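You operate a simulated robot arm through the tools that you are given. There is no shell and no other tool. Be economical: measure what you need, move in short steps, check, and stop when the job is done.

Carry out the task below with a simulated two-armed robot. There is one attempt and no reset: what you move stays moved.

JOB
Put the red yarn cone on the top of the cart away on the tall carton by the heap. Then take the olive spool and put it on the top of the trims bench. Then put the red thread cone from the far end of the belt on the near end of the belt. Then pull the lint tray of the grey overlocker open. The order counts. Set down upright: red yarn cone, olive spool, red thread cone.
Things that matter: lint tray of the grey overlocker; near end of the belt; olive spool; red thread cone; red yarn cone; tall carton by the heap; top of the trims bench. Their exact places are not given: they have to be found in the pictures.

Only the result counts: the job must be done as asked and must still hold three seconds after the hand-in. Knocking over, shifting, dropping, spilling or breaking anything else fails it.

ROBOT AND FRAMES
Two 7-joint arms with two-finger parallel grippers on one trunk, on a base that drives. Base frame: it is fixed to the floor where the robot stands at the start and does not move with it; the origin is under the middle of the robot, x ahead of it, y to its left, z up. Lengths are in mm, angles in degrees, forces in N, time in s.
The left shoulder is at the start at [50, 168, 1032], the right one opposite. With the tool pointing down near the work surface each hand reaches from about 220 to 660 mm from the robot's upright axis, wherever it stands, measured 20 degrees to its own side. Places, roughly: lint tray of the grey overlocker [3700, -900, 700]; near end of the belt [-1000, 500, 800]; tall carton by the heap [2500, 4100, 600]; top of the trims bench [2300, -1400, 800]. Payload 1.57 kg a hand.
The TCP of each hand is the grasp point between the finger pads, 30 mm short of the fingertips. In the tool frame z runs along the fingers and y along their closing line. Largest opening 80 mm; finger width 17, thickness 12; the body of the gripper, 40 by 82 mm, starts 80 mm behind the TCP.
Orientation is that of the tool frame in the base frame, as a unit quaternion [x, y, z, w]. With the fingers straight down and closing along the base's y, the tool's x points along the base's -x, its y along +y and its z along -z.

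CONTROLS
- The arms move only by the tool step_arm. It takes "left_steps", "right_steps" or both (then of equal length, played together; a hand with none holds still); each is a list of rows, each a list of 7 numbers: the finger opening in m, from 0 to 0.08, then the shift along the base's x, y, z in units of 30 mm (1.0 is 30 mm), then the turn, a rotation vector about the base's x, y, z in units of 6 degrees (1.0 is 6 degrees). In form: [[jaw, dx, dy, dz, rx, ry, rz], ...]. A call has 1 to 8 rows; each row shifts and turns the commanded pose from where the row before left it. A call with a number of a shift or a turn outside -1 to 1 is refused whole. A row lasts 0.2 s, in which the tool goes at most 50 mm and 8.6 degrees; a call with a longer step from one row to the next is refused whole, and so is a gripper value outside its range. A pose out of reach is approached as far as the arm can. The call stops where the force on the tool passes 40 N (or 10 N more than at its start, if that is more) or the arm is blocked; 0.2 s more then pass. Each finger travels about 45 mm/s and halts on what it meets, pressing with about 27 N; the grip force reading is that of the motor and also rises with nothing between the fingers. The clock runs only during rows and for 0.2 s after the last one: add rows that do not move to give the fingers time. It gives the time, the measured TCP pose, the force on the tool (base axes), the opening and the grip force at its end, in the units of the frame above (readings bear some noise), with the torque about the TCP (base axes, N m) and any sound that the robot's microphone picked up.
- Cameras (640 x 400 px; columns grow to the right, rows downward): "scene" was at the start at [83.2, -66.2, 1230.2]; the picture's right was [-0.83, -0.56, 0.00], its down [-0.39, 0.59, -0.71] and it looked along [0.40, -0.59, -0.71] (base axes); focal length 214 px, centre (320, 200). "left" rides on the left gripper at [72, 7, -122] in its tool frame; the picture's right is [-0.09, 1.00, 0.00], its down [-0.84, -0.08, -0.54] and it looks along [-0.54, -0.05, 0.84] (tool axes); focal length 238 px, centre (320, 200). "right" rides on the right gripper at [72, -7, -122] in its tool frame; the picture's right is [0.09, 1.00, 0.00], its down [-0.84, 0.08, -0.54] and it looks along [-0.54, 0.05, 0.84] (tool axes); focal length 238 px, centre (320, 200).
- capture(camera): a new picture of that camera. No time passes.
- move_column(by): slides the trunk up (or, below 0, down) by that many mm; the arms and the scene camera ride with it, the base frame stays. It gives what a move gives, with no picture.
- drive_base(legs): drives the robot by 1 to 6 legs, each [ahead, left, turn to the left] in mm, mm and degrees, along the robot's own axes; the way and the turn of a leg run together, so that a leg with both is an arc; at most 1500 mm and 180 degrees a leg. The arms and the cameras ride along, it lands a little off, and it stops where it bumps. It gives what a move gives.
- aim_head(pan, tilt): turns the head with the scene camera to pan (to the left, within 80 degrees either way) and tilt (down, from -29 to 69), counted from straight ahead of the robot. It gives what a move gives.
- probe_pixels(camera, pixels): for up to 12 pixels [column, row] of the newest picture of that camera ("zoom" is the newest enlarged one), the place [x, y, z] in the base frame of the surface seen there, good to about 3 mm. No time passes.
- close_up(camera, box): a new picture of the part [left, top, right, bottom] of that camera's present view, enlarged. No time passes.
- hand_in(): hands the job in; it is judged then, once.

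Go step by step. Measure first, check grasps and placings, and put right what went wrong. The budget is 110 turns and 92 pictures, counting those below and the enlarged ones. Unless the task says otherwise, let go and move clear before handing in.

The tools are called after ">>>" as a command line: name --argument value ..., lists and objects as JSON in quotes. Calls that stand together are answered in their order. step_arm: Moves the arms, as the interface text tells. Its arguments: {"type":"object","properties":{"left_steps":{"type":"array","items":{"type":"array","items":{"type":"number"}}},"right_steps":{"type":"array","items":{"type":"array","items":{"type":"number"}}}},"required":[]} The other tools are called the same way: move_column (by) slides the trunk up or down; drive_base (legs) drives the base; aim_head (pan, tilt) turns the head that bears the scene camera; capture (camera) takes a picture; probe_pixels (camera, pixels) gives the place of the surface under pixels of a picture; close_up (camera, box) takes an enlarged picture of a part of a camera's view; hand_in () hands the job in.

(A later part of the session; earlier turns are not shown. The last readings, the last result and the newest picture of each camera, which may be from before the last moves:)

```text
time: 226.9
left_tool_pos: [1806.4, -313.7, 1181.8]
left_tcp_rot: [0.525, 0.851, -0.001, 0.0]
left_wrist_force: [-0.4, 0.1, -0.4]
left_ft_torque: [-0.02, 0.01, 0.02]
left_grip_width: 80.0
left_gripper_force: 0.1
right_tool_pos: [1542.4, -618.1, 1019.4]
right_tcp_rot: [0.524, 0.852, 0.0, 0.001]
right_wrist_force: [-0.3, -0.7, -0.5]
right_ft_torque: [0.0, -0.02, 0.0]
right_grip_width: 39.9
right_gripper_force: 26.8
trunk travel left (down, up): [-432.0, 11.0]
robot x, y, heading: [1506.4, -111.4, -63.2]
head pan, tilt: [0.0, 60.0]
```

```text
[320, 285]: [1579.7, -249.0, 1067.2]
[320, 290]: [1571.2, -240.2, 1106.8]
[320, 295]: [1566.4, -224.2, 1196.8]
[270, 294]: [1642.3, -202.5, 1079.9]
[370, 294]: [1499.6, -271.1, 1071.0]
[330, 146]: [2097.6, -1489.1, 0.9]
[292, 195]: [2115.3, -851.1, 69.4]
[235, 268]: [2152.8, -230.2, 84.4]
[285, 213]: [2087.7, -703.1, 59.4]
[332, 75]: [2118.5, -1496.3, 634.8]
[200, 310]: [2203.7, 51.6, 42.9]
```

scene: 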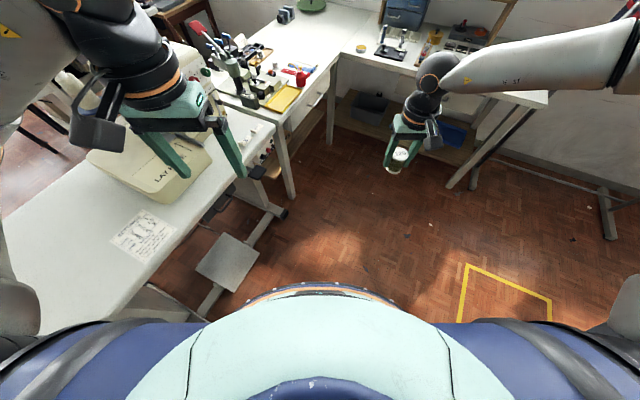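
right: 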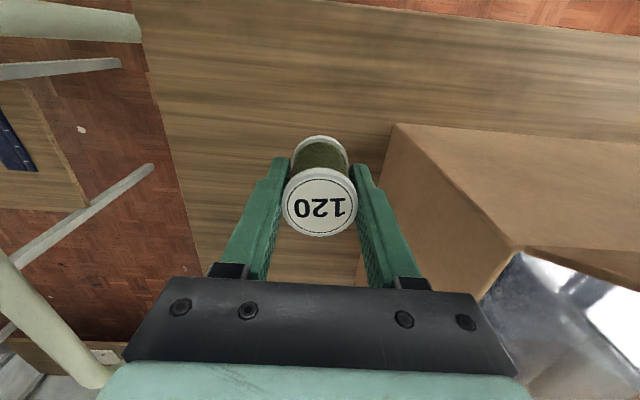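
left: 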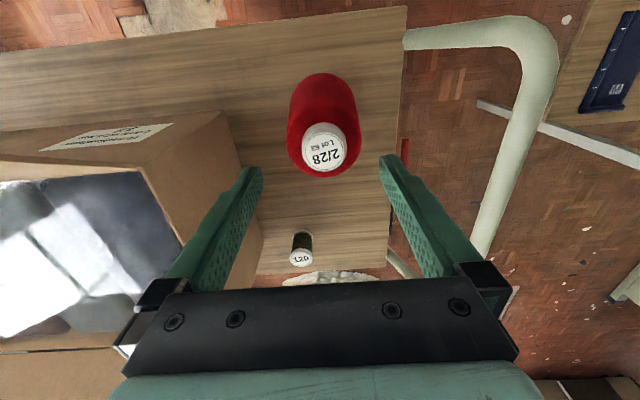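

Raise the left hand for clearance, turn to heading -15°, then slide toward the corner (stopping short to check).

>>> step_arm --left_steps '[[0.08, 0, 0, 1, 0, 0, 0], [0.08, 0, 0, 1, 0, 0, 0], [0.08, 0, 0, 1, 0, 0, 0], [0.08, 0, 0, 1, 0, 0, 0], [0.08, 0, 0, 1, 0, 0, 0], [0.08, 0, 0, 1, 0, 0, 0]]'

>>> drive_base --legs '[[0, 0, 48], [338, -874, 0]]'

>>> aim_head --pan -20 --tilt 45

>>> capture --camera "scene"

```text
time: 228.3
left_tool_pos: [1804.2, -311.7, 1361.8]
left_tcp_rot: [0.524, 0.852, -0.001, 0.0]
left_wrist_force: [1.0, 0.4, 0.5]
left_ft_torque: [0.0, -0.02, -0.02]
left_grip_width: 80.1
left_gripper_force: 0.1
right_tool_pos: [1543.0, -617.5, 1021.0]
right_tcp_rot: [0.524, 0.852, 0.001, 0.001]
right_wrist_force: [0.0, 0.9, 0.6]
right_ft_torque: [-0.01, -0.01, 0.01]
right_grip_width: 40.3
right_gripper_force: 27.3
trunk travel left (down, up): [-432.0, 11.0]
robot x, y, heading: [1509.0, -104.2, -63.1]
head pan, tilt: [0.0, 60.0]
```

```text
time: 235.4
left_tool_pos: [1971.2, -943.8, 1361.3]
left_tcp_rot: [0.121, 0.993, 0.0, -0.001]
left_wrist_force: [-0.4, 0.2, 0.1]
left_ft_torque: [0.01, 0.0, 0.02]
left_grip_width: 80.2
left_gripper_force: 0.1
right_tool_pos: [2032.4, -1342.3, 1022.2]
right_tcp_rot: [0.12, 0.993, 0.001, 0.0]
right_wrist_force: [-0.7, 0.1, -0.7]
right_ft_torque: [0.02, 0.01, 0.0]
right_grip_width: 40.0
right_gripper_force: 27.0
trunk travel left (down, up): [-432.0, 11.0]
robot x, y, heading: [1620.8, -1034.6, -13.7]
head pan, tilt: [0.0, 60.0]
```

```text
time: 236.2
left_tool_pos: [1972.2, -944.7, 1361.2]
left_tcp_rot: [0.121, 0.993, 0.0, 0.0]
left_wrist_force: [-0.4, -0.1, -0.4]
left_ft_torque: [-0.02, -0.02, 0.01]
left_grip_width: 80.2
left_gripper_force: 0.0
right_tool_pos: [2031.7, -1341.5, 1020.4]
right_tcp_rot: [0.121, 0.993, 0.001, 0.001]
right_wrist_force: [-0.6, 0.2, 0.0]
right_ft_torque: [0.0, -0.01, 0.0]
right_grip_width: 40.1
right_gripper_force: 26.9
trunk travel left (down, up): [-432.0, 11.0]
robot x, y, heading: [1621.5, -1037.0, -13.9]
head pan, tilt: [-20.0, 45.0]
```

```text
42 pictures are left
```

scene: 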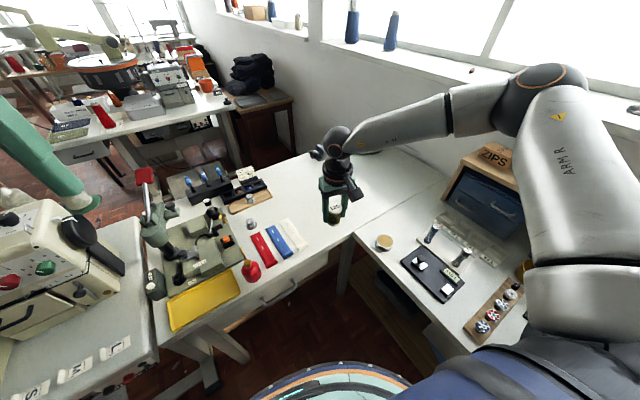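

Need to check clearance of the right elbow over the zips shelf before lowering.

>>> probe_pixels --camera "scene" --pixels '[[545, 130], [560, 230], [490, 150], [500, 180], [570, 290], [440, 120], [520, 250], [383, 242], [335, 240], [320, 260], [350, 215], [295, 235]]'

```text
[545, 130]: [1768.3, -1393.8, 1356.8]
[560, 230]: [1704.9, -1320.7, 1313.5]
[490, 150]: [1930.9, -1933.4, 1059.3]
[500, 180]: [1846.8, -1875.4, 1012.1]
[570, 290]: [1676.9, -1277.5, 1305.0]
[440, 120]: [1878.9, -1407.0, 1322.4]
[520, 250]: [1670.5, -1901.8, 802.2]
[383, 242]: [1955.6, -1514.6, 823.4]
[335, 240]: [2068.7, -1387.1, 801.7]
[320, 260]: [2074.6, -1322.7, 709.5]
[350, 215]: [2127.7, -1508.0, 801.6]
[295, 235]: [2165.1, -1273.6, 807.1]
```

Shelf is well behind the elbow. Nudge to the target and lower the trunk.

>>> drive_base --legs '[[98, -11, 0]]'

>>> move_column --by -150

>>> capture --camera "scene"

>>> capture --camera "right"

```text
time: 237.4
left_tool_pos: [2063.4, -978.9, 1361.1]
left_tcp_rot: [0.122, 0.993, 0.0, -0.001]
left_wrist_force: [0.1, -0.3, -0.3]
left_ft_torque: [0.0, -0.01, 0.04]
left_grip_width: 80.1
left_gripper_force: 0.0
right_tool_pos: [2123.4, -1376.1, 1020.6]
right_tcp_rot: [0.121, 0.993, 0.001, 0.0]
right_wrist_force: [0.6, 0.4, -0.2]
right_ft_torque: [0.0, 0.05, -0.01]
right_grip_width: 39.9
right_gripper_force: 26.6
trunk travel left (down, up): [-432.0, 11.0]
robot x, y, heading: [1715.5, -1065.7, -13.9]
head pan, tilt: [-20.0, 45.0]
```

```text
time: 239.1
left_tool_pos: [2062.9, -977.7, 1210.7]
left_tcp_rot: [0.121, 0.993, 0.001, 0.0]
left_wrist_force: [1.1, -0.2, -0.6]
left_ft_torque: [-0.03, 0.0, 0.01]
left_grip_width: 79.7
left_gripper_force: 0.1
right_tool_pos: [2121.9, -1376.7, 872.1]
right_tcp_rot: [0.121, 0.993, 0.001, 0.001]
right_wrist_force: [-0.4, -0.6, -0.6]
right_ft_torque: [-0.03, -0.02, -0.04]
right_grip_width: 40.2
right_gripper_force: 27.0
trunk travel left (down, up): [-282.0, 161.0]
robot x, y, heading: [1712.0, -1069.5, -13.9]
head pan, tilt: [-20.0, 45.0]
```

```text
41 pictures are left
```

scene: 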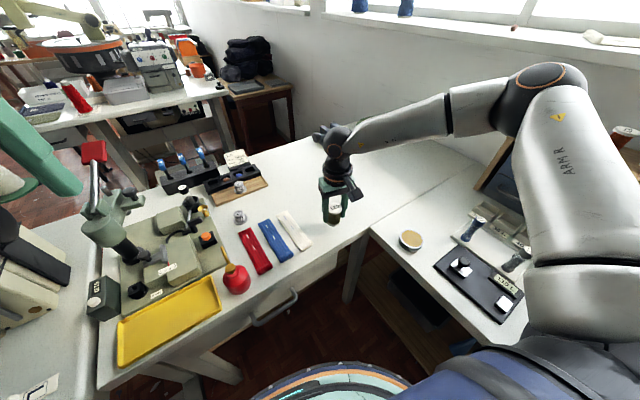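

```text
40 pictures are left
```

right: 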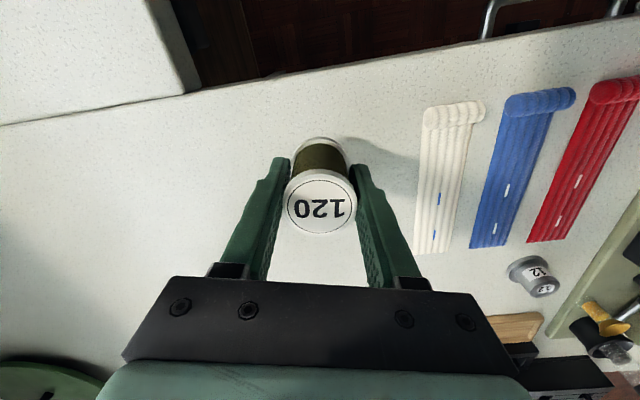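

The spot is clear. Lower in small steps to contact.

>>> step_arm --right_steps '[[0.03, 0, 0, -0.5, 0, 0, 0], [0.03, 0, 0, -0.3, 0, 0, 0], [0.03, 0, 0, -0.15, 0, 0, 0], [0.03, 0, 0, 0, 0, 0, 0]]'

```text
time: 240.1
left_tool_pos: [2062.9, -978.7, 1211.5]
left_tcp_rot: [0.122, 0.993, 0.001, 0.0]
left_wrist_force: [0.1, 0.4, 0.4]
left_ft_torque: [0.0, 0.0, -0.01]
left_grip_width: 80.0
left_gripper_force: 0.0
right_tool_pos: [2112.5, -1382.0, 848.4]
right_tcp_rot: [0.122, 0.993, 0.002, 0.001]
right_wrist_force: [-0.3, -0.2, 0.0]
right_ft_torque: [0.0, 0.02, -0.01]
right_grip_width: 40.3
right_gripper_force: 26.8
right hand out of reach, approached as far as the arm can: row 1, 2
trunk travel left (down, up): [-282.0, 161.0]
robot x, y, heading: [1712.6, -1065.5, -14.0]
head pan, tilt: [-20.0, 45.0]
```

>>> move_column --by -6

>>> move_column --by -3

```text
time: 240.7
left_tool_pos: [2061.4, -978.6, 1204.6]
left_tcp_rot: [0.122, 0.993, 0.0, 0.0]
left_wrist_force: [0.2, 1.3, 0.2]
left_ft_torque: [0.0, 0.01, -0.01]
left_grip_width: 80.2
left_gripper_force: 0.0
right_tool_pos: [2111.4, -1382.7, 844.0]
right_tcp_rot: [0.122, 0.993, 0.002, 0.001]
right_wrist_force: [-0.2, 0.4, -1.4]
right_ft_torque: [-0.02, 0.01, -0.04]
right_grip_width: 40.2
right_gripper_force: 26.8
trunk travel left (down, up): [-276.0, 167.0]
robot x, y, heading: [1712.8, -1070.4, -13.9]
head pan, tilt: [-20.0, 45.0]
```

```text
time: 241.2
left_tool_pos: [2061.7, -977.9, 1202.6]
left_tcp_rot: [0.122, 0.992, 0.0, 0.0]
left_wrist_force: [-0.8, 0.3, -0.9]
left_ft_torque: [-0.03, 0.03, 0.02]
left_grip_width: 79.8
left_gripper_force: 0.1
right_tool_pos: [2112.2, -1381.7, 841.2]
right_tcp_rot: [0.121, 0.993, 0.002, 0.003]
right_wrist_force: [-2.7, -0.8, 13.0]
right_ft_torque: [-0.13, 0.25, 0.0]
right_grip_width: 40.0
right_gripper_force: 27.4
trunk travel left (down, up): [-273.0, 170.0]
robot x, y, heading: [1712.5, -1072.8, -14.1]
head pan, tilt: [-20.0, 45.0]
```

Contact (13 N). Release and raise via the trunk.

>>> step_arm --right_steps '[[0.05, 0, 0, 0, 0, 0, 0], [0.08, 0, 0, 0, 0, 0, 0], [0.08, 0, 0, 0, 0, 0, 0], [0.08, 0, 0, 0, 0, 0, 0]]'

>>> move_column --by 160

>>> capture --camera "right"

```text
time: 242.2
left_tool_pos: [2062.8, -978.8, 1201.2]
left_tcp_rot: [0.122, 0.993, 0.0, 0.0]
left_wrist_force: [0.3, 1.1, -0.2]
left_ft_torque: [0.0, 0.01, 0.0]
left_grip_width: 79.9
left_gripper_force: 0.1
right_tool_pos: [2112.4, -1382.7, 840.7]
right_tcp_rot: [0.122, 0.992, 0.002, 0.001]
right_wrist_force: [-0.3, 0.2, 0.8]
right_ft_torque: [0.0, -0.01, 0.01]
right_grip_width: 80.0
right_gripper_force: 0.2
trunk travel left (down, up): [-273.0, 170.0]
robot x, y, heading: [1709.1, -1066.8, -14.1]
head pan, tilt: [-20.0, 45.0]
```

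```text
time: 244.0
left_tool_pos: [2062.9, -978.2, 1362.5]
left_tcp_rot: [0.122, 0.993, 0.0, 0.0]
left_wrist_force: [0.0, -0.1, 0.0]
left_ft_torque: [0.0, 0.03, -0.01]
left_grip_width: 79.9
left_gripper_force: 0.1
right_tool_pos: [2112.6, -1382.4, 999.3]
right_tcp_rot: [0.122, 0.993, 0.002, 0.002]
right_wrist_force: [0.4, 0.6, 0.6]
right_ft_torque: [-0.01, 0.03, 0.0]
right_grip_width: 79.9
right_gripper_force: 0.2
trunk travel left (down, up): [-433.0, 10.0]
robot x, y, heading: [1712.4, -1069.7, -14.0]
head pan, tilt: [-20.0, 45.0]
```

```text
39 pictures are left
```

right: 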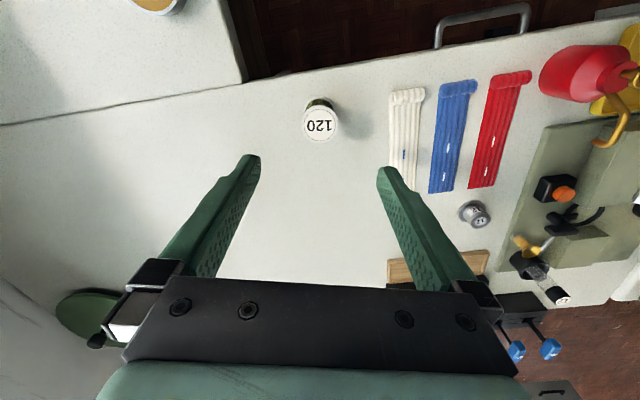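

Olive spool stands on the trims bench. Back out, turn west and look at the route to the belt.

>>> drive_base --legs '[[-300, 150, 0], [0, 0, 170]]'

>>> aim_head --pan 20 --tilt 30

>>> capture --camera "scene"

```text
time: 253.2
left_tool_pos: [1098.4, -891.3, 1361.8]
left_tcp_rot: [0.981, -0.193, 0.0, 0.0]
left_wrist_force: [-0.2, 0.8, 0.1]
left_ft_torque: [0.03, 0.01, -0.02]
left_grip_width: 80.1
left_gripper_force: 0.1
right_tool_pos: [1105.8, -483.6, 999.4]
right_tcp_rot: [0.981, -0.192, -0.002, 0.001]
right_wrist_force: [-0.1, 0.0, -1.4]
right_ft_torque: [0.01, 0.0, 0.04]
right_grip_width: 79.9
right_gripper_force: 0.1
trunk travel left (down, up): [-433.0, 10.0]
robot x, y, heading: [1456.1, -851.7, 157.7]
head pan, tilt: [-20.0, 45.0]
```

```text
time: 254.3
left_tool_pos: [1097.3, -890.0, 1361.4]
left_tcp_rot: [0.981, -0.192, 0.0, -0.001]
left_wrist_force: [-0.1, 0.8, -0.1]
left_ft_torque: [-0.03, 0.01, -0.01]
left_grip_width: 80.0
left_gripper_force: 0.1
right_tool_pos: [1106.0, -482.9, 999.3]
right_tcp_rot: [0.981, -0.192, -0.001, 0.002]
right_wrist_force: [0.3, -0.8, 0.6]
right_ft_torque: [0.0, 0.02, 0.0]
right_grip_width: 80.1
right_gripper_force: 0.0
trunk travel left (down, up): [-433.0, 10.0]
robot x, y, heading: [1457.0, -851.6, 157.6]
head pan, tilt: [20.0, 30.0]
```

```text
38 pictures are left
```

scene: 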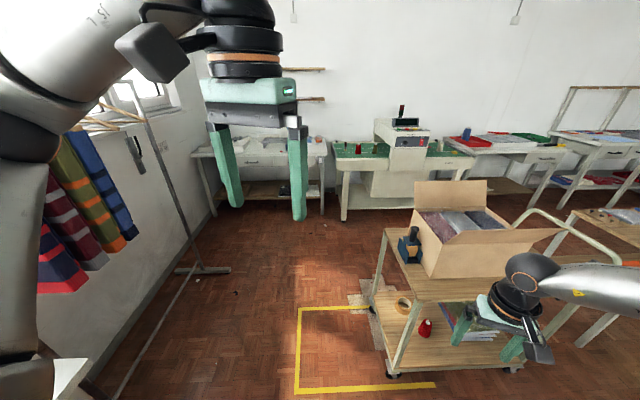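

>>> probe_pixels --camera "scene" --pixels '[[228, 268], [375, 310], [392, 372], [408, 262], [300, 315], [345, 215], [358, 148], [210, 210], [180, 215], [80, 380], [290, 265]]'

```text
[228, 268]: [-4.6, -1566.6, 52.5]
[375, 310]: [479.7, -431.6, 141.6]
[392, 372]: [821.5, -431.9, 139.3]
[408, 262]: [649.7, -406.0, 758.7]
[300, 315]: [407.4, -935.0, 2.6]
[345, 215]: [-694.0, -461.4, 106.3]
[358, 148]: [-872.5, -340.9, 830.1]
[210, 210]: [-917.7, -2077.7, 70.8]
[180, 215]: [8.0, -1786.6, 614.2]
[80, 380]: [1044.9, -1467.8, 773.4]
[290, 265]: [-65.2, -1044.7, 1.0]
```

Lane along y≈-950 is clear. Retract the right hand, then drive to face the belt's far end.

>>> step_arm --right_steps '[[0.08, 0.92, -0.38, 0.3, 0, 0, 0], [0.08, 0.92, -0.38, 0.3, 0, 0, 0], [0.08, 0.92, -0.38, 0.3, 0, 0, 0], [0.08, 0.92, -0.38, 0.3, 0, 0, 0], [0.08, 0.92, -0.38, 0.3, 0, 0, 0], [0.08, 0.92, -0.38, 0.3, 0, 0, 0]]'

>>> drive_base --legs '[[0, 0, 22.3], [850, 110, 0], [850, 0, 0], [0, -770, 0]]'

>>> aim_head --pan 5 --tilt 42

>>> capture --camera "scene"

```text
time: 255.7
left_tool_pos: [1098.7, -892.2, 1361.5]
left_tcp_rot: [0.981, -0.192, 0.0, 0.001]
left_wrist_force: [0.7, 0.6, 0.1]
left_ft_torque: [0.0, 0.01, 0.02]
left_grip_width: 79.9
left_gripper_force: 0.0
right_tool_pos: [1273.5, -552.0, 1053.1]
right_tcp_rot: [0.981, -0.192, -0.003, 0.001]
right_wrist_force: [-0.2, 0.8, -0.1]
right_ft_torque: [-0.01, 0.04, -0.01]
right_grip_width: 80.2
right_gripper_force: 0.1
trunk travel left (down, up): [-433.0, 10.0]
robot x, y, heading: [1457.7, -845.4, 157.6]
head pan, tilt: [20.0, 30.0]
```

```text
time: 269.3
left_tool_pos: [-568.3, -368.2, 1361.6]
left_tcp_rot: [1.0, 0.003, 0.0, 0.0]
left_wrist_force: [0.5, 0.3, 0.2]
left_ft_torque: [0.01, 0.0, -0.05]
left_grip_width: 79.9
left_gripper_force: 0.0
right_tool_pos: [-537.5, 11.0, 1053.1]
right_tcp_rot: [1.0, 0.003, -0.001, 0.001]
right_wrist_force: [-0.6, -0.2, -0.3]
right_ft_torque: [0.02, 0.0, 0.0]
right_grip_width: 80.1
right_gripper_force: 0.2
trunk travel left (down, up): [-433.0, 10.0]
robot x, y, heading: [-252.8, -195.1, -179.9]
head pan, tilt: [20.0, 30.0]
```

```text
time: 270.1
left_tool_pos: [-568.3, -369.5, 1362.7]
left_tcp_rot: [1.0, 0.004, 0.0, -0.001]
left_wrist_force: [-0.4, 0.0, -0.6]
left_ft_torque: [0.01, -0.02, 0.0]
left_grip_width: 80.0
left_gripper_force: 0.0
right_tool_pos: [-538.2, 8.9, 1052.7]
right_tcp_rot: [1.0, 0.003, 0.0, 0.002]
right_wrist_force: [0.3, 0.0, -0.1]
right_ft_torque: [0.0, 0.01, -0.01]
right_grip_width: 80.1
right_gripper_force: 0.2
trunk travel left (down, up): [-433.0, 10.0]
robot x, y, heading: [-250.5, -196.7, -179.6]
head pan, tilt: [5.0, 42.0]
```

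```text
37 pictures are left
```

scene: 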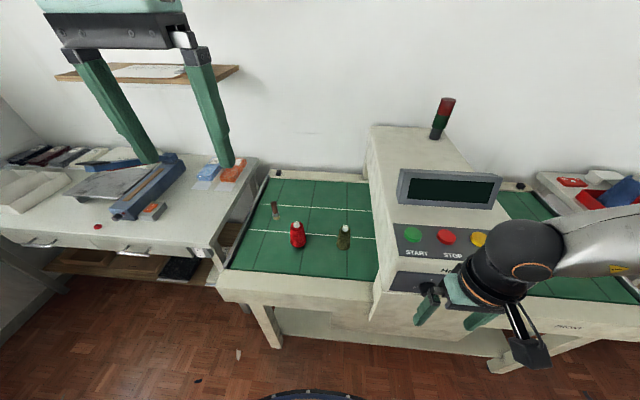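

>>> close_up --camera "scene" --box '[240, 180, 380, 280]'

>>> probe_pixels --camera "zoom" --pixels '[[258, 195], [250, 198], [268, 198], [240, 230], [285, 230], [245, 300], [283, 300], [265, 312], [475, 225], [158, 110], [265, 340], [200, 390]]'

```text
4.00 times, centred on (310, 230) of scene
```

zoom: 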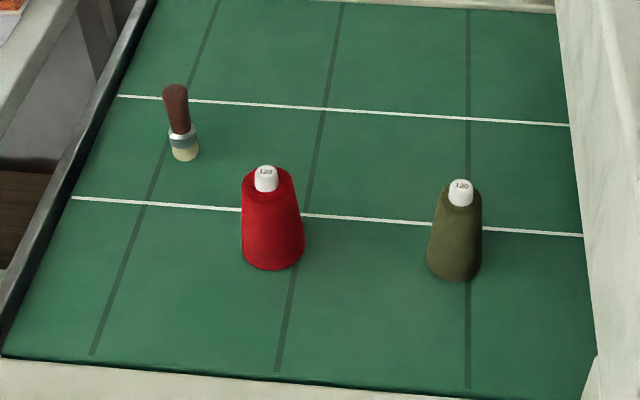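

```text
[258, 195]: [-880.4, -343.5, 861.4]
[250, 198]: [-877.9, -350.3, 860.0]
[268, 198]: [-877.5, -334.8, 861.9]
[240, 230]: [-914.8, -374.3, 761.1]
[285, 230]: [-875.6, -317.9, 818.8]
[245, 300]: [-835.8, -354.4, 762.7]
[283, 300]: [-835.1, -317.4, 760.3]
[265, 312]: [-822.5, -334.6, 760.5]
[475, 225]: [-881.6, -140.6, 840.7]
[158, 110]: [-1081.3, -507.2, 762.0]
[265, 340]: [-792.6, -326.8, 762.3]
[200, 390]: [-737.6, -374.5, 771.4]
```

>>> probe_pixels --camera "zoom" --pixels '[[265, 171], [265, 180], [255, 175], [276, 175], [250, 260], [296, 260], [273, 266], [246, 190], [292, 190], [245, 210]]'

```text
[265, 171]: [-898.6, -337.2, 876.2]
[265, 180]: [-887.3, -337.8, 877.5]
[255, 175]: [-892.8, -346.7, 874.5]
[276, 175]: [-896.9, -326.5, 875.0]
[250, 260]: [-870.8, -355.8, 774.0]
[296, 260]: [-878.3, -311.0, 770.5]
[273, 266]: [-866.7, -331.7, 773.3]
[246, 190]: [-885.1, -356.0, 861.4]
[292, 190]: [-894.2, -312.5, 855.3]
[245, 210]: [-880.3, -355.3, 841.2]
```

Cone centre (-896,-335), top 877, dia ~40–56. Raise the right hand clear of the control box, move ahead, lower the trunk.

>>> step_arm --right_steps '[[0.08, 0.2, 0, 0.95, 0, 0, 0], [0.08, 0.2, 0, 0.95, 0, 0, 0], [0.08, 0.2, 0, 0.95, 0, 0, 0], [0.08, 0.2, 0, 0.95, 0, 0, 0], [0.08, 0.2, 0, 0.95, 0, 0, 0], [0.08, 0.2, 0, 0.95, 0, 0, 0], [0.08, 0.2, 0, 0.95, 0, 0, 0], [0.08, 0.2, 0, 0.95, 0, 0, 0]]'

>>> drive_base --legs '[[86, 0, 0]]'

>>> move_column --by -240

>>> step_arm --left_steps '[[0.08, -1, 0, -0.5, 0, 0, 0], [0.08, -1, 0, -0.5, 0, 0, 0], [0.08, -1, 0, -0.5, 0, 0, 0], [0.08, -1, 0.1, -0.5, 0, 0, 0], [0.08, -1, 0.4, -0.5, 0, 0, 0], [0.08, -1, 0.4, -0.5, 0, 0, 0], [0.08, -1, 0.2, -0.5, 0, 0, 0], [0.08, 0, 0, 0, 0, 0, 0]]'

>>> capture --camera "left"

```text
time: 271.9
left_tool_pos: [-568.5, -369.9, 1362.9]
left_tcp_rot: [1.0, 0.004, 0.0, 0.0]
left_wrist_force: [0.2, -0.5, -0.6]
left_ft_torque: [0.02, 0.03, 0.03]
left_grip_width: 80.1
left_gripper_force: 0.0
right_tool_pos: [-491.0, 9.0, 1279.9]
right_tcp_rot: [1.0, 0.003, -0.001, 0.002]
right_wrist_force: [-0.5, -0.3, 0.5]
right_ft_torque: [0.02, -0.02, -0.04]
right_grip_width: 79.9
right_gripper_force: 0.1
trunk travel left (down, up): [-433.0, 10.0]
robot x, y, heading: [-252.7, -196.5, -179.2]
head pan, tilt: [5.0, 42.0]
```

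```text
time: 273.0
left_tool_pos: [-653.8, -368.9, 1361.0]
left_tcp_rot: [1.0, 0.002, 0.0, 0.001]
left_wrist_force: [-0.2, 0.0, -0.4]
left_ft_torque: [0.02, -0.02, -0.02]
left_grip_width: 80.1
left_gripper_force: 0.1
right_tool_pos: [-575.3, 10.4, 1279.2]
right_tcp_rot: [1.0, 0.003, -0.001, 0.002]
right_wrist_force: [-0.4, 0.3, 0.5]
right_ft_torque: [-0.02, -0.04, 0.01]
right_grip_width: 80.1
right_gripper_force: 0.1
trunk travel left (down, up): [-433.0, 10.0]
robot x, y, heading: [-332.1, -194.4, -179.6]
head pan, tilt: [5.0, 42.0]
```

```text
time: 275.5
left_tool_pos: [-653.9, -369.9, 1123.2]
left_tcp_rot: [1.0, 0.002, 0.0, 0.0]
left_wrist_force: [0.8, 0.2, -0.4]
left_ft_torque: [0.01, -0.01, -0.01]
left_grip_width: 79.8
left_gripper_force: 0.1
right_tool_pos: [-574.6, 10.4, 1040.8]
right_tcp_rot: [1.0, 0.003, -0.003, 0.002]
right_wrist_force: [0.2, 0.2, 0.0]
right_ft_torque: [0.02, -0.03, 0.03]
right_grip_width: 80.2
right_gripper_force: 0.1
trunk travel left (down, up): [-193.0, 250.0]
robot x, y, heading: [-335.6, -197.3, -179.8]
head pan, tilt: [5.0, 42.0]
```

```text
time: 277.3
left_tool_pos: [-864.5, -337.1, 1018.3]
left_tcp_rot: [1.0, 0.003, 0.001, -0.001]
left_wrist_force: [0.3, -0.4, 0.7]
left_ft_torque: [-0.01, 0.0, -0.01]
left_grip_width: 80.0
left_gripper_force: 0.0
right_tool_pos: [-574.6, 10.2, 1039.4]
right_tcp_rot: [1.0, 0.003, -0.002, 0.002]
right_wrist_force: [0.0, -0.2, -0.6]
right_ft_torque: [-0.02, -0.02, 0.03]
right_grip_width: 79.9
right_gripper_force: 0.1
trunk travel left (down, up): [-193.0, 250.0]
robot x, y, heading: [-336.4, -197.6, -179.8]
head pan, tilt: [5.0, 42.0]
```

```text
35 pictures are left
```

left: 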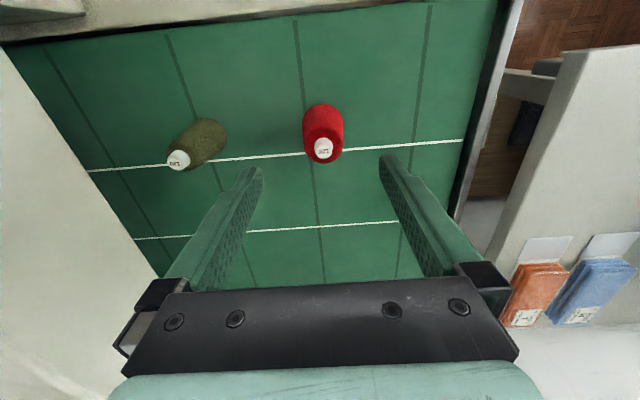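

>>> probe_pixels --camera "left" --pixels '[[323, 149], [314, 149], [332, 149], [323, 141], [323, 158], [305, 130], [342, 130]]'

>>> step_arm --left_steps '[[0.08, -0.5, 0, -0.8, 0, 0, 0], [0.08, -0.5, 0, -0.8, 0, 0, 0], [0.08, 0, 0, -0.8, 0, 0, 0], [0.08, 0, 0, -0.8, 0, 0, 0], [0.08, 0, 0, 0, 0, 0, 0]]'

>>> capture --camera "left"

```text
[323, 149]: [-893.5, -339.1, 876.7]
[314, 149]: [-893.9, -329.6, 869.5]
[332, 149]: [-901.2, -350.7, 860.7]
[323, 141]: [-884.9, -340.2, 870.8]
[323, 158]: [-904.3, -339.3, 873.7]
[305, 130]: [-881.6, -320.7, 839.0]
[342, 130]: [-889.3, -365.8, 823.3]
```

```text
time: 278.5
left_tool_pos: [-892.8, -338.4, 921.3]
left_tcp_rot: [1.0, 0.003, 0.0, 0.0]
left_wrist_force: [0.5, 0.4, 0.3]
left_ft_torque: [-0.01, -0.01, -0.01]
left_grip_width: 80.2
left_gripper_force: 0.0
right_tool_pos: [-575.2, 9.3, 1040.9]
right_tcp_rot: [1.0, 0.004, -0.002, 0.001]
right_wrist_force: [0.2, -0.2, 0.5]
right_ft_torque: [0.02, -0.01, 0.02]
right_grip_width: 79.7
right_gripper_force: 0.0
trunk travel left (down, up): [-193.0, 250.0]
robot x, y, heading: [-336.0, -194.9, -179.7]
head pan, tilt: [5.0, 42.0]
```

```text
34 pictures are left
```

left: 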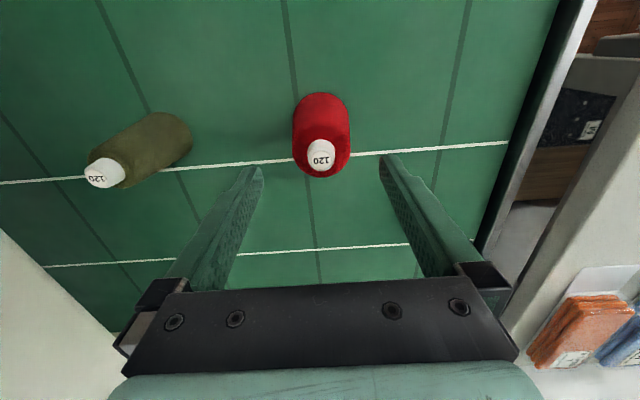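

Aligned. Descend to z≈838 and close.

>>> step_arm --left_steps '[[0.08, -0.07, -0.03, -0.8, 0, 0, 0], [0.08, 0, 0, -0.8, 0, 0, 0], [0.08, 0, 0, -0.7, 0, 0, 0], [0.08, 0, 0, -0.45, 0, 0, 0], [0.03, 0, 0, 0, 0, 0, 0], [0.03, 0, 0, 0, 0, 0, 0], [0.03, 0, 0, 0, 0, 0, 0], [0.03, 0, 0, 0, 0, 0, 0]]'

>>> step_arm --left_steps '[[0.03, 0, 0, 0.3, 0, 0, 0], [0.03, 0, 0, 0.6, 0, 0, 0], [0.03, 0, 0, 1, 0, 0, 0], [0.03, 0, 0, 1, 0, 0, 0], [0.03, 0, 0, 0, 0, 0, 0]]'

>>> capture --camera "left"

```text
time: 280.3
left_tool_pos: [-896.2, -337.3, 839.8]
left_tcp_rot: [1.0, 0.002, 0.0, 0.0]
left_wrist_force: [0.3, -0.4, 0.1]
left_ft_torque: [-0.06, 0.03, -0.01]
left_grip_width: 55.6
left_gripper_force: 26.9
right_tool_pos: [-575.5, 8.8, 1040.3]
right_tcp_rot: [1.0, 0.003, -0.001, 0.002]
right_wrist_force: [-0.5, -0.1, 0.6]
right_ft_torque: [0.0, 0.0, 0.02]
right_grip_width: 79.9
right_gripper_force: 0.0
trunk travel left (down, up): [-193.0, 250.0]
robot x, y, heading: [-334.6, -195.7, -179.7]
head pan, tilt: [5.0, 42.0]
```

```text
time: 281.5
left_tool_pos: [-894.8, -338.0, 926.8]
left_tcp_rot: [1.0, 0.002, 0.0, 0.0]
left_wrist_force: [-0.2, 0.2, -1.8]
left_ft_torque: [0.0, -0.03, -0.04]
left_grip_width: 55.5
left_gripper_force: 27.2
right_tool_pos: [-576.4, 9.6, 1039.7]
right_tcp_rot: [1.0, 0.004, -0.001, 0.001]
right_wrist_force: [-0.2, 0.2, -0.9]
right_ft_torque: [0.04, 0.0, 0.01]
right_grip_width: 79.9
right_gripper_force: 0.1
trunk travel left (down, up): [-193.0, 250.0]
robot x, y, heading: [-337.4, -191.7, -179.5]
head pan, tilt: [5.0, 42.0]
```

```text
33 pictures are left
```

left: 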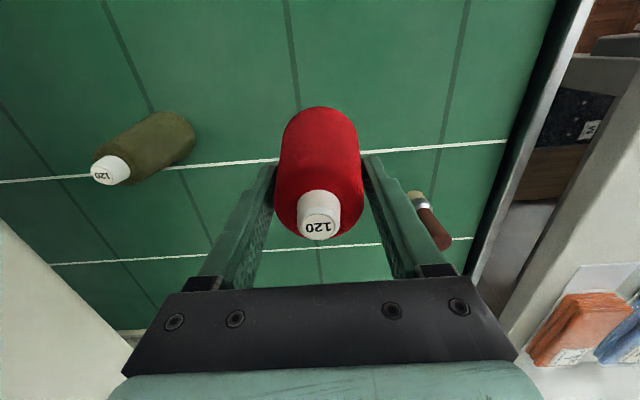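

Cone held. Raise, back off, and slide to the near end of the belt.

>>> move_column --by 240

>>> drive_base --legs '[[-150, 0, 0], [0, -900, 0]]'

>>> aim_head --pan 0 --tilt 48

>>> capture --camera "scene"

```text
time: 284.0
left_tool_pos: [-894.5, -335.8, 1166.2]
left_tcp_rot: [1.0, 0.002, 0.0, 0.0]
left_wrist_force: [-0.1, -0.4, -1.4]
left_ft_torque: [0.0, -0.01, -0.03]
left_grip_width: 55.7
left_gripper_force: 27.2
right_tool_pos: [-574.2, 9.0, 1279.6]
right_tcp_rot: [1.0, 0.004, -0.001, 0.002]
right_wrist_force: [0.9, 0.4, -0.7]
right_ft_torque: [0.0, 0.01, -0.02]
right_grip_width: 80.2
right_gripper_force: 0.0
trunk travel left (down, up): [-433.0, 10.0]
robot x, y, heading: [-336.2, -197.0, -179.6]
head pan, tilt: [5.0, 42.0]
```

```text
time: 289.6
left_tool_pos: [-750.9, 547.9, 1165.0]
left_tcp_rot: [1.0, 0.006, 0.0, 0.001]
left_wrist_force: [-0.5, -0.2, -1.0]
left_ft_torque: [-0.02, -0.02, 0.0]
left_grip_width: 55.6
left_gripper_force: 27.1
right_tool_pos: [-435.5, 895.3, 1279.4]
right_tcp_rot: [1.0, 0.007, 0.0, 0.002]
right_wrist_force: [0.5, 0.5, 0.1]
right_ft_torque: [-0.01, -0.04, 0.01]
right_grip_width: 80.2
right_gripper_force: 0.1
trunk travel left (down, up): [-433.0, 10.0]
robot x, y, heading: [-195.0, 691.3, -179.3]
head pan, tilt: [5.0, 42.0]
```

```text
time: 290.3
left_tool_pos: [-752.6, 546.9, 1165.0]
left_tcp_rot: [1.0, 0.005, 0.0, -0.001]
left_wrist_force: [0.4, -0.5, -1.2]
left_ft_torque: [-0.02, -0.04, -0.05]
left_grip_width: 55.3
left_gripper_force: 26.8
right_tool_pos: [-435.8, 896.5, 1280.5]
right_tcp_rot: [1.0, 0.007, -0.002, 0.001]
right_wrist_force: [1.2, -0.1, -0.1]
right_ft_torque: [-0.01, -0.04, 0.01]
right_grip_width: 80.1
right_gripper_force: 0.0
trunk travel left (down, up): [-433.0, 10.0]
robot x, y, heading: [-194.3, 693.7, -179.2]
head pan, tilt: [0.0, 48.0]
```

```text
32 pictures are left
```

scene: 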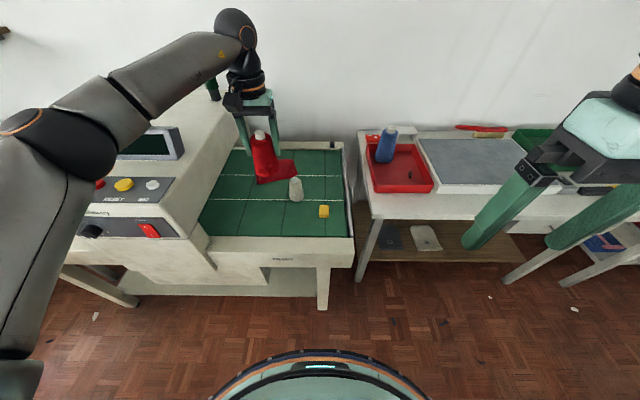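

>>> close_up --camera "scene" --box '[190, 120, 370, 270]'

>>> probe_pixels --camera "zoom" --pixels '[[375, 285], [375, 230], [475, 320], [375, 180], [260, 330], [200, 290], [420, 360], [300, 320], [120, 340], [280, 230], [555, 350], [540, 90]]'

```text
2.67 times, centred on (280, 195) of scene
```

zoom: 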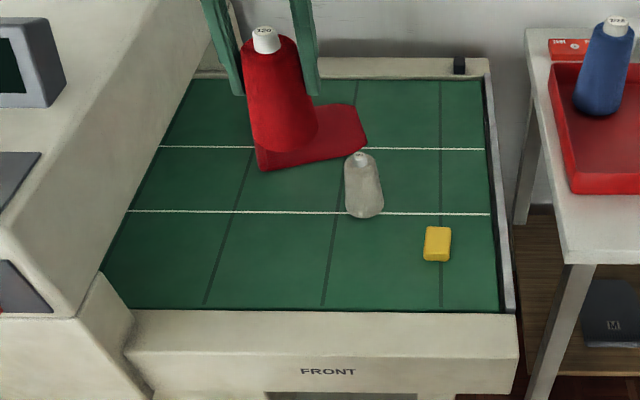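

```text
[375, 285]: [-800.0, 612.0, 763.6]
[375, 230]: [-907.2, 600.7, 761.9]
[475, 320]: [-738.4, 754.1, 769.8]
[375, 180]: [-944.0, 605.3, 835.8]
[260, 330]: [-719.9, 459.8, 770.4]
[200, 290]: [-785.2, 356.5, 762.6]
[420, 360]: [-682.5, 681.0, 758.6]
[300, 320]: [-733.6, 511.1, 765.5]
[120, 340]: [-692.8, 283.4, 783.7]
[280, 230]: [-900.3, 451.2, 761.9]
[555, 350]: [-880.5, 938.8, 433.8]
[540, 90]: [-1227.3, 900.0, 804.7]
```

Free spot at about (-855,505). Drive there and lower.

>>> drive_base --legs '[[102, 41, 0]]'

>>> move_column --by -240

>>> capture --camera "left"

```text
time: 291.5
left_tool_pos: [-853.2, 506.6, 1164.7]
left_tcp_rot: [1.0, 0.005, 0.001, 0.0]
left_wrist_force: [-0.4, 0.2, -1.8]
left_ft_torque: [-0.01, -0.03, 0.02]
left_grip_width: 55.3
left_gripper_force: 27.5
right_tool_pos: [-535.6, 854.0, 1279.3]
right_tcp_rot: [1.0, 0.005, -0.001, 0.001]
right_wrist_force: [0.3, -0.5, 0.7]
right_ft_torque: [0.04, -0.03, 0.02]
right_grip_width: 80.0
right_gripper_force: 0.2
trunk travel left (down, up): [-433.0, 10.0]
robot x, y, heading: [-291.8, 651.0, -179.7]
head pan, tilt: [0.0, 48.0]
```

```text
time: 294.0
left_tool_pos: [-850.8, 506.7, 925.4]
left_tcp_rot: [1.0, 0.005, 0.001, -0.001]
left_wrist_force: [-0.4, -0.4, -0.4]
left_ft_torque: [0.01, 0.04, -0.03]
left_grip_width: 55.4
left_gripper_force: 27.1
right_tool_pos: [-534.7, 853.7, 1039.2]
right_tcp_rot: [1.0, 0.006, -0.002, 0.001]
right_wrist_force: [0.4, -0.8, -0.4]
right_ft_torque: [0.02, -0.01, -0.01]
right_grip_width: 79.9
right_gripper_force: 0.1
trunk travel left (down, up): [-193.0, 250.0]
robot x, y, heading: [-291.7, 647.5, -179.1]
head pan, tilt: [0.0, 48.0]
```

```text
30 pictures are left
```

left: 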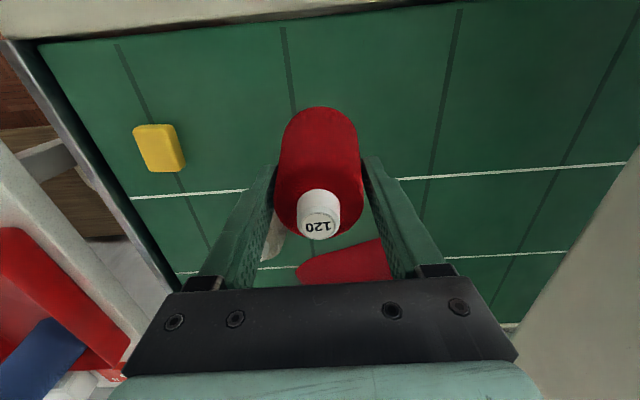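

Clear below. Lower to contact.

>>> step_arm --left_steps '[[0.03, 0, 0, -0.8, 0, 0, 0], [0.03, 0, 0, -0.8, 0, 0, 0], [0.03, 0, 0, -0.7, 0, 0, 0], [0.03, 0, 0, -0.35, 0, 0, 0], [0.03, 0, 0, 0, 0, 0, 0]]'

>>> step_arm --left_steps '[[0.03, 0, 0, -0.08, 0, 0, 0], [0.03, 0, 0, -0.08, 0, 0, 0]]'

```text
time: 295.2
left_tool_pos: [-852.6, 509.4, 846.6]
left_tcp_rot: [1.0, 0.005, 0.001, 0.0]
left_wrist_force: [-0.2, 0.2, -1.3]
left_ft_torque: [0.02, 0.03, 0.01]
left_grip_width: 55.4
left_gripper_force: 27.3
right_tool_pos: [-534.9, 852.8, 1039.4]
right_tcp_rot: [1.0, 0.005, -0.002, 0.001]
right_wrist_force: [0.3, -0.2, 0.9]
right_ft_torque: [0.0, -0.01, 0.0]
right_grip_width: 79.9
right_gripper_force: 0.0
trunk travel left (down, up): [-193.0, 250.0]
robot x, y, heading: [-294.5, 651.0, -179.7]
head pan, tilt: [0.0, 48.0]
```

```text
time: 295.8
left_tool_pos: [-851.6, 506.8, 842.6]
left_tcp_rot: [1.0, 0.006, 0.0, 0.001]
left_wrist_force: [-0.1, -0.3, -1.1]
left_ft_torque: [0.0, 0.0, -0.02]
left_grip_width: 55.7
left_gripper_force: 26.8
right_tool_pos: [-535.4, 855.0, 1040.6]
right_tcp_rot: [1.0, 0.005, -0.002, 0.001]
right_wrist_force: [0.0, -0.2, 0.9]
right_ft_torque: [0.0, 0.0, 0.0]
right_grip_width: 79.8
right_gripper_force: 0.1
trunk travel left (down, up): [-193.0, 250.0]
robot x, y, heading: [-295.2, 654.8, -179.4]
head pan, tilt: [0.0, 48.0]
```

>>> step_arm --left_steps '[[0.03, 0, 0, -0.07, 0, 0, 0], [0.03, 0, 0, -0.06, 0, 0, 0]]'

```text
time: 296.4
left_tool_pos: [-852.2, 506.7, 839.0]
left_tcp_rot: [1.0, 0.005, -0.001, -0.001]
left_wrist_force: [1.6, -1.0, 7.2]
left_ft_torque: [0.08, -0.21, 0.0]
left_grip_width: 55.7
left_gripper_force: 26.2
right_tool_pos: [-534.8, 854.2, 1040.6]
right_tcp_rot: [1.0, 0.005, -0.001, 0.001]
right_wrist_force: [-0.1, 0.8, -0.1]
right_ft_torque: [0.04, -0.02, -0.01]
right_grip_width: 80.2
right_gripper_force: 0.0
trunk travel left (down, up): [-193.0, 250.0]
robot x, y, heading: [-298.5, 655.5, -179.5]
head pan, tilt: [0.0, 48.0]
```

Contact. Release and rise, then check.

>>> step_arm --left_steps '[[0.06, 0, 0, 0, 0, 0, 0], [0.08, 0, 0, 0, 0, 0, 0], [0.08, 0, 0, 0, 0, 0, 0], [0.08, 0, 0, 0.5, 0, 0, 0], [0.08, 0, 0, 0.8, 0, 0, 0], [0.08, 0, 0, 1, 0, 0, 0], [0.08, 0, 0, 1, 0, 0, 0], [0.08, 0, 0, 1, 0, 0, 0]]'

>>> capture --camera "left"

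>>> move_column --by 240

>>> close_up --camera "scene" --box '[150, 120, 400, 330]'

```text
time: 298.2
left_tool_pos: [-851.0, 505.8, 967.3]
left_tcp_rot: [1.0, 0.005, 0.001, 0.0]
left_wrist_force: [-0.6, -0.2, 0.4]
left_ft_torque: [0.0, -0.01, 0.02]
left_grip_width: 79.9
left_gripper_force: 0.2
right_tool_pos: [-534.9, 853.8, 1040.0]
right_tcp_rot: [1.0, 0.005, -0.002, 0.001]
right_wrist_force: [0.8, -0.3, 0.0]
right_ft_torque: [-0.02, 0.01, -0.03]
right_grip_width: 79.9
right_gripper_force: 0.0
trunk travel left (down, up): [-193.0, 250.0]
robot x, y, heading: [-291.8, 649.4, -179.7]
head pan, tilt: [0.0, 48.0]
```

```text
29 pictures are left
```

left: 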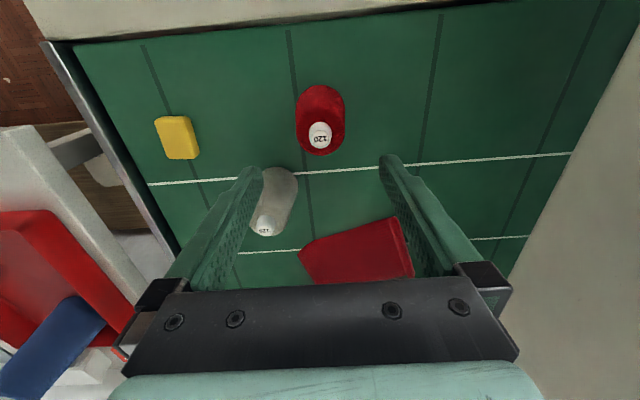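

```text
time: 300.7
left_tool_pos: [-852.3, 506.0, 1206.6]
left_tcp_rot: [1.0, 0.005, 0.0, 0.0]
left_wrist_force: [1.0, -0.5, 0.4]
left_ft_torque: [-0.01, 0.0, 0.0]
left_grip_width: 79.9
left_gripper_force: 0.0
right_tool_pos: [-535.0, 854.3, 1281.0]
right_tcp_rot: [1.0, 0.006, -0.001, 0.001]
right_wrist_force: [0.2, 0.5, 0.2]
right_ft_torque: [-0.01, -0.01, 0.01]
right_grip_width: 80.1
right_gripper_force: 0.0
trunk travel left (down, up): [-433.0, 10.0]
robot x, y, heading: [-296.7, 652.8, -179.5]
head pan, tilt: [0.0, 48.0]
```

```text
1.90 times, centred on (275, 225) of scene
```

zoom: 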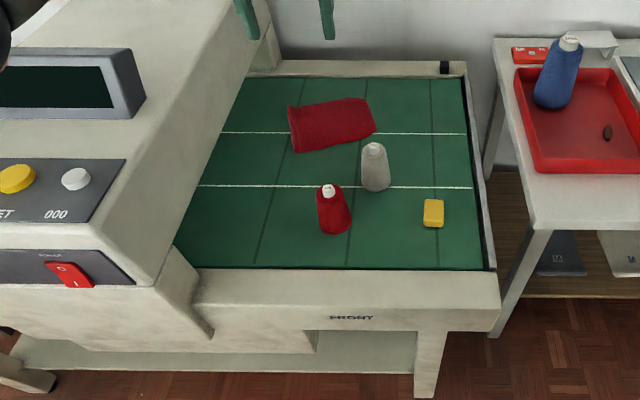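

Red thread cone stands upright on the near end. Now retract the left hand and head for the grey overlocker by the known north route.

>>> step_arm --left_steps '[[0.08, 1, 0, 0, 0, 0, 0], [0.08, 1, 0, 0, 0, 0, 0], [0.08, 1, 0, 0, 0, 0, 0], [0.08, 1, 0, 0, 0, 0, 0], [0.08, 1, 0, 0, 0, 0, 0], [0.08, 1, 0, 0, 0, 0, 0]]'

>>> drive_base --legs '[[-100, 0, 0], [0, -860, 0], [0, -860, 0], [0, 0, 135], [863, 863, 0], [753, -612, 0]]'

```text
time: 302.1
left_tool_pos: [-671.9, 507.3, 1209.2]
left_tcp_rot: [1.0, 0.005, 0.0, 0.001]
left_wrist_force: [-0.6, -0.6, 0.0]
left_ft_torque: [0.01, 0.01, 0.01]
left_grip_width: 79.8
left_gripper_force: 0.1
right_tool_pos: [-533.5, 854.5, 1281.2]
right_tcp_rot: [1.0, 0.006, -0.002, 0.0]
right_wrist_force: [0.0, 0.1, -0.6]
right_ft_torque: [0.05, -0.01, 0.01]
right_grip_width: 80.1
right_gripper_force: 0.0
trunk travel left (down, up): [-433.0, 10.0]
robot x, y, heading: [-295.5, 651.5, -179.4]
head pan, tilt: [0.0, 48.0]
```

```text
time: 327.5
left_tool_pos: [1456.6, 1213.5, 1209.0]
left_tcp_rot: [0.387, 0.922, -0.001, 0.0]
left_wrist_force: [0.5, -0.4, 0.0]
left_ft_torque: [-0.01, -0.02, -0.03]
left_grip_width: 79.9
left_gripper_force: 0.0
right_tool_pos: [1110.7, 1073.7, 1280.7]
right_tcp_rot: [0.386, 0.922, 0.001, 0.002]
right_wrist_force: [0.3, 0.0, 0.0]
right_ft_torque: [0.02, 0.02, -0.03]
right_grip_width: 79.9
right_gripper_force: 0.1
trunk travel left (down, up): [-433.0, 10.0]
robot x, y, heading: [1090.5, 1387.1, -45.6]
head pan, tilt: [0.0, 48.0]
```

>>> drive_base --legs '[[1016, 965, 0], [936, 483, 0], [0, 0, -45]]'

>>> aim_head --pan 0 --tilt 30

>>> capture --camera "scene"

```text
time: 341.6
left_tool_pos: [3639.4, 643.8, 1209.0]
left_tcp_rot: [0.703, 0.711, 0.0, 0.0]
left_wrist_force: [-1.3, 0.2, 0.1]
left_ft_torque: [0.0, -0.01, -0.01]
left_grip_width: 80.0
left_gripper_force: 0.1
right_tool_pos: [3293.4, 781.6, 1280.2]
right_tcp_rot: [0.704, 0.711, 0.0, 0.003]
right_wrist_force: [-0.5, 0.2, -0.4]
right_ft_torque: [-0.02, -0.01, 0.02]
right_grip_width: 80.0
right_gripper_force: 0.1
trunk travel left (down, up): [-433.0, 10.0]
robot x, y, heading: [3496.4, 1019.6, -89.2]
head pan, tilt: [0.0, 48.0]
```

```text
time: 342.4
left_tool_pos: [3639.2, 644.2, 1209.5]
left_tcp_rot: [0.703, 0.711, 0.0, 0.0]
left_wrist_force: [-0.6, 1.0, 0.3]
left_ft_torque: [0.0, -0.01, -0.01]
left_grip_width: 80.1
left_gripper_force: 0.0
right_tool_pos: [3291.9, 781.9, 1281.3]
right_tcp_rot: [0.703, 0.711, 0.0, 0.002]
right_wrist_force: [-0.6, -0.4, 0.4]
right_ft_torque: [-0.02, 0.0, -0.03]
right_grip_width: 79.8
right_gripper_force: 0.1
trunk travel left (down, up): [-433.0, 10.0]
robot x, y, heading: [3490.0, 1021.7, -89.3]
head pan, tilt: [0.0, 30.0]
```

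```text
27 pictures are left
```

scene: 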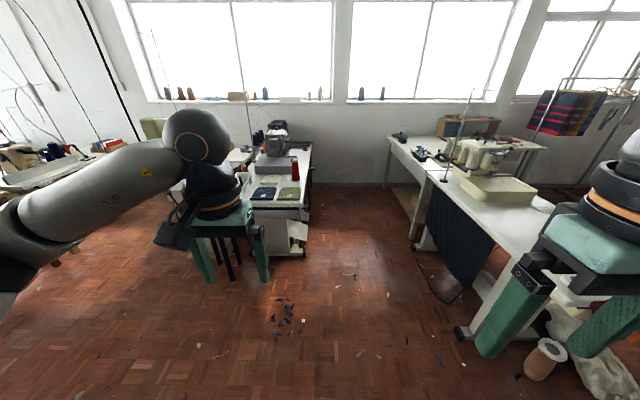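

>>> close_up --camera "scene" --box '[220, 100, 340, 270]'

>>> probe_pixels --camera "scene" --pixels '[[275, 150], [265, 170], [295, 165], [307, 200], [308, 150], [300, 235], [300, 255], [310, 180], [280, 165], [285, 195], [340, 250]]'

```text
2.35 times, centred on (280, 185) of scene
```

zoom: 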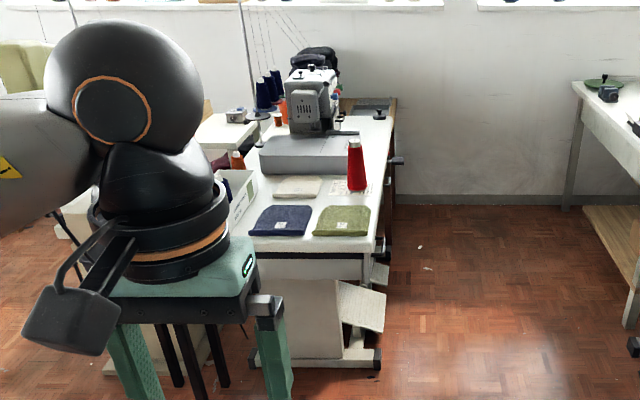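

```text
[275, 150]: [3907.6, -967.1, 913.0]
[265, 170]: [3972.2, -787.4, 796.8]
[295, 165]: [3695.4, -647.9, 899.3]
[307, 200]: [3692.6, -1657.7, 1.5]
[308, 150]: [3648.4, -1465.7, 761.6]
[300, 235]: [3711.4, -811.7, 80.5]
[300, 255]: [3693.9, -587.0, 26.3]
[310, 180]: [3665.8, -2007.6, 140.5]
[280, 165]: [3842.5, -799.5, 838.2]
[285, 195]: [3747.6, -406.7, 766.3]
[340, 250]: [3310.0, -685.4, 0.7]
```

Table edge is at x≈3640 with something protruding at its west side. Probe the opposite table and then approach.

>>> probe_pixels --camera "scene" --pixels '[[415, 248], [460, 333], [430, 210], [398, 165], [445, 295], [388, 185], [540, 375], [490, 310]]'

```text
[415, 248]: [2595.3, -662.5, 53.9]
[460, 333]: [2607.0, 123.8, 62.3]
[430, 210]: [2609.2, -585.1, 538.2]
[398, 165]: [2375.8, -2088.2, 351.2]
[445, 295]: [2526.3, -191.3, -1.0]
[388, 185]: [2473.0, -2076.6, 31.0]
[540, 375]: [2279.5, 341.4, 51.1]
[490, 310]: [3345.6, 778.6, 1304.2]
```

>>> drive_base --legs '[[200, -370, 0], [1300, 0, 0], [0, 0, 89]]'

>>> aim_head --pan -35 --tilt 40

>>> capture --camera "scene"

```text
time: 354.9
left_tool_pos: [3532.2, -342.4, 1209.7]
left_tcp_rot: [-0.009, 1.0, 0.001, 0.0]
left_wrist_force: [-0.6, 0.4, -1.1]
left_ft_torque: [-0.01, 0.05, 0.01]
left_grip_width: 79.9
left_gripper_force: 0.1
right_tool_pos: [3397.2, -689.1, 1280.7]
right_tcp_rot: [-0.009, 1.0, 0.001, 0.001]
right_wrist_force: [0.3, 0.3, 0.0]
right_ft_torque: [-0.03, 0.0, 0.01]
right_grip_width: 80.0
right_gripper_force: 0.0
trunk travel left (down, up): [-433.0, 10.0]
robot x, y, heading: [3154.3, -488.5, 0.9]
head pan, tilt: [0.0, 30.0]
```

```text
time: 355.9
left_tool_pos: [3531.2, -341.0, 1209.4]
left_tcp_rot: [-0.009, 1.0, 0.0, 0.0]
left_wrist_force: [-0.1, -0.6, 0.4]
left_ft_torque: [-0.01, -0.04, 0.01]
left_grip_width: 80.3
left_gripper_force: 0.0
right_tool_pos: [3396.4, -688.7, 1280.7]
right_tcp_rot: [-0.009, 1.0, 0.001, 0.001]
right_wrist_force: [0.6, 0.5, 0.4]
right_ft_torque: [0.03, -0.03, 0.04]
right_grip_width: 79.8
right_gripper_force: 0.1
trunk travel left (down, up): [-433.0, 10.0]
robot x, y, heading: [3152.0, -487.6, 1.1]
head pan, tilt: [-35.0, 40.0]
```

```text
25 pictures are left
```

scene: 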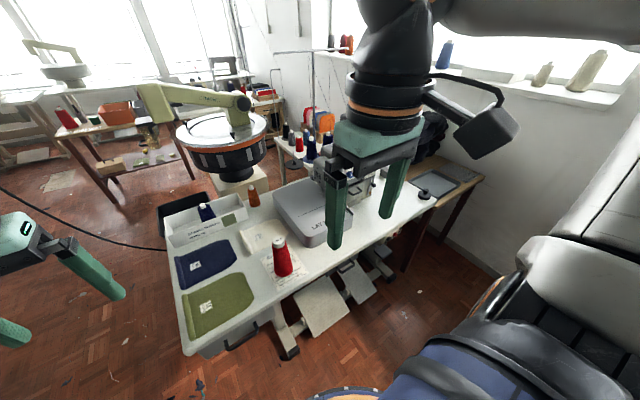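

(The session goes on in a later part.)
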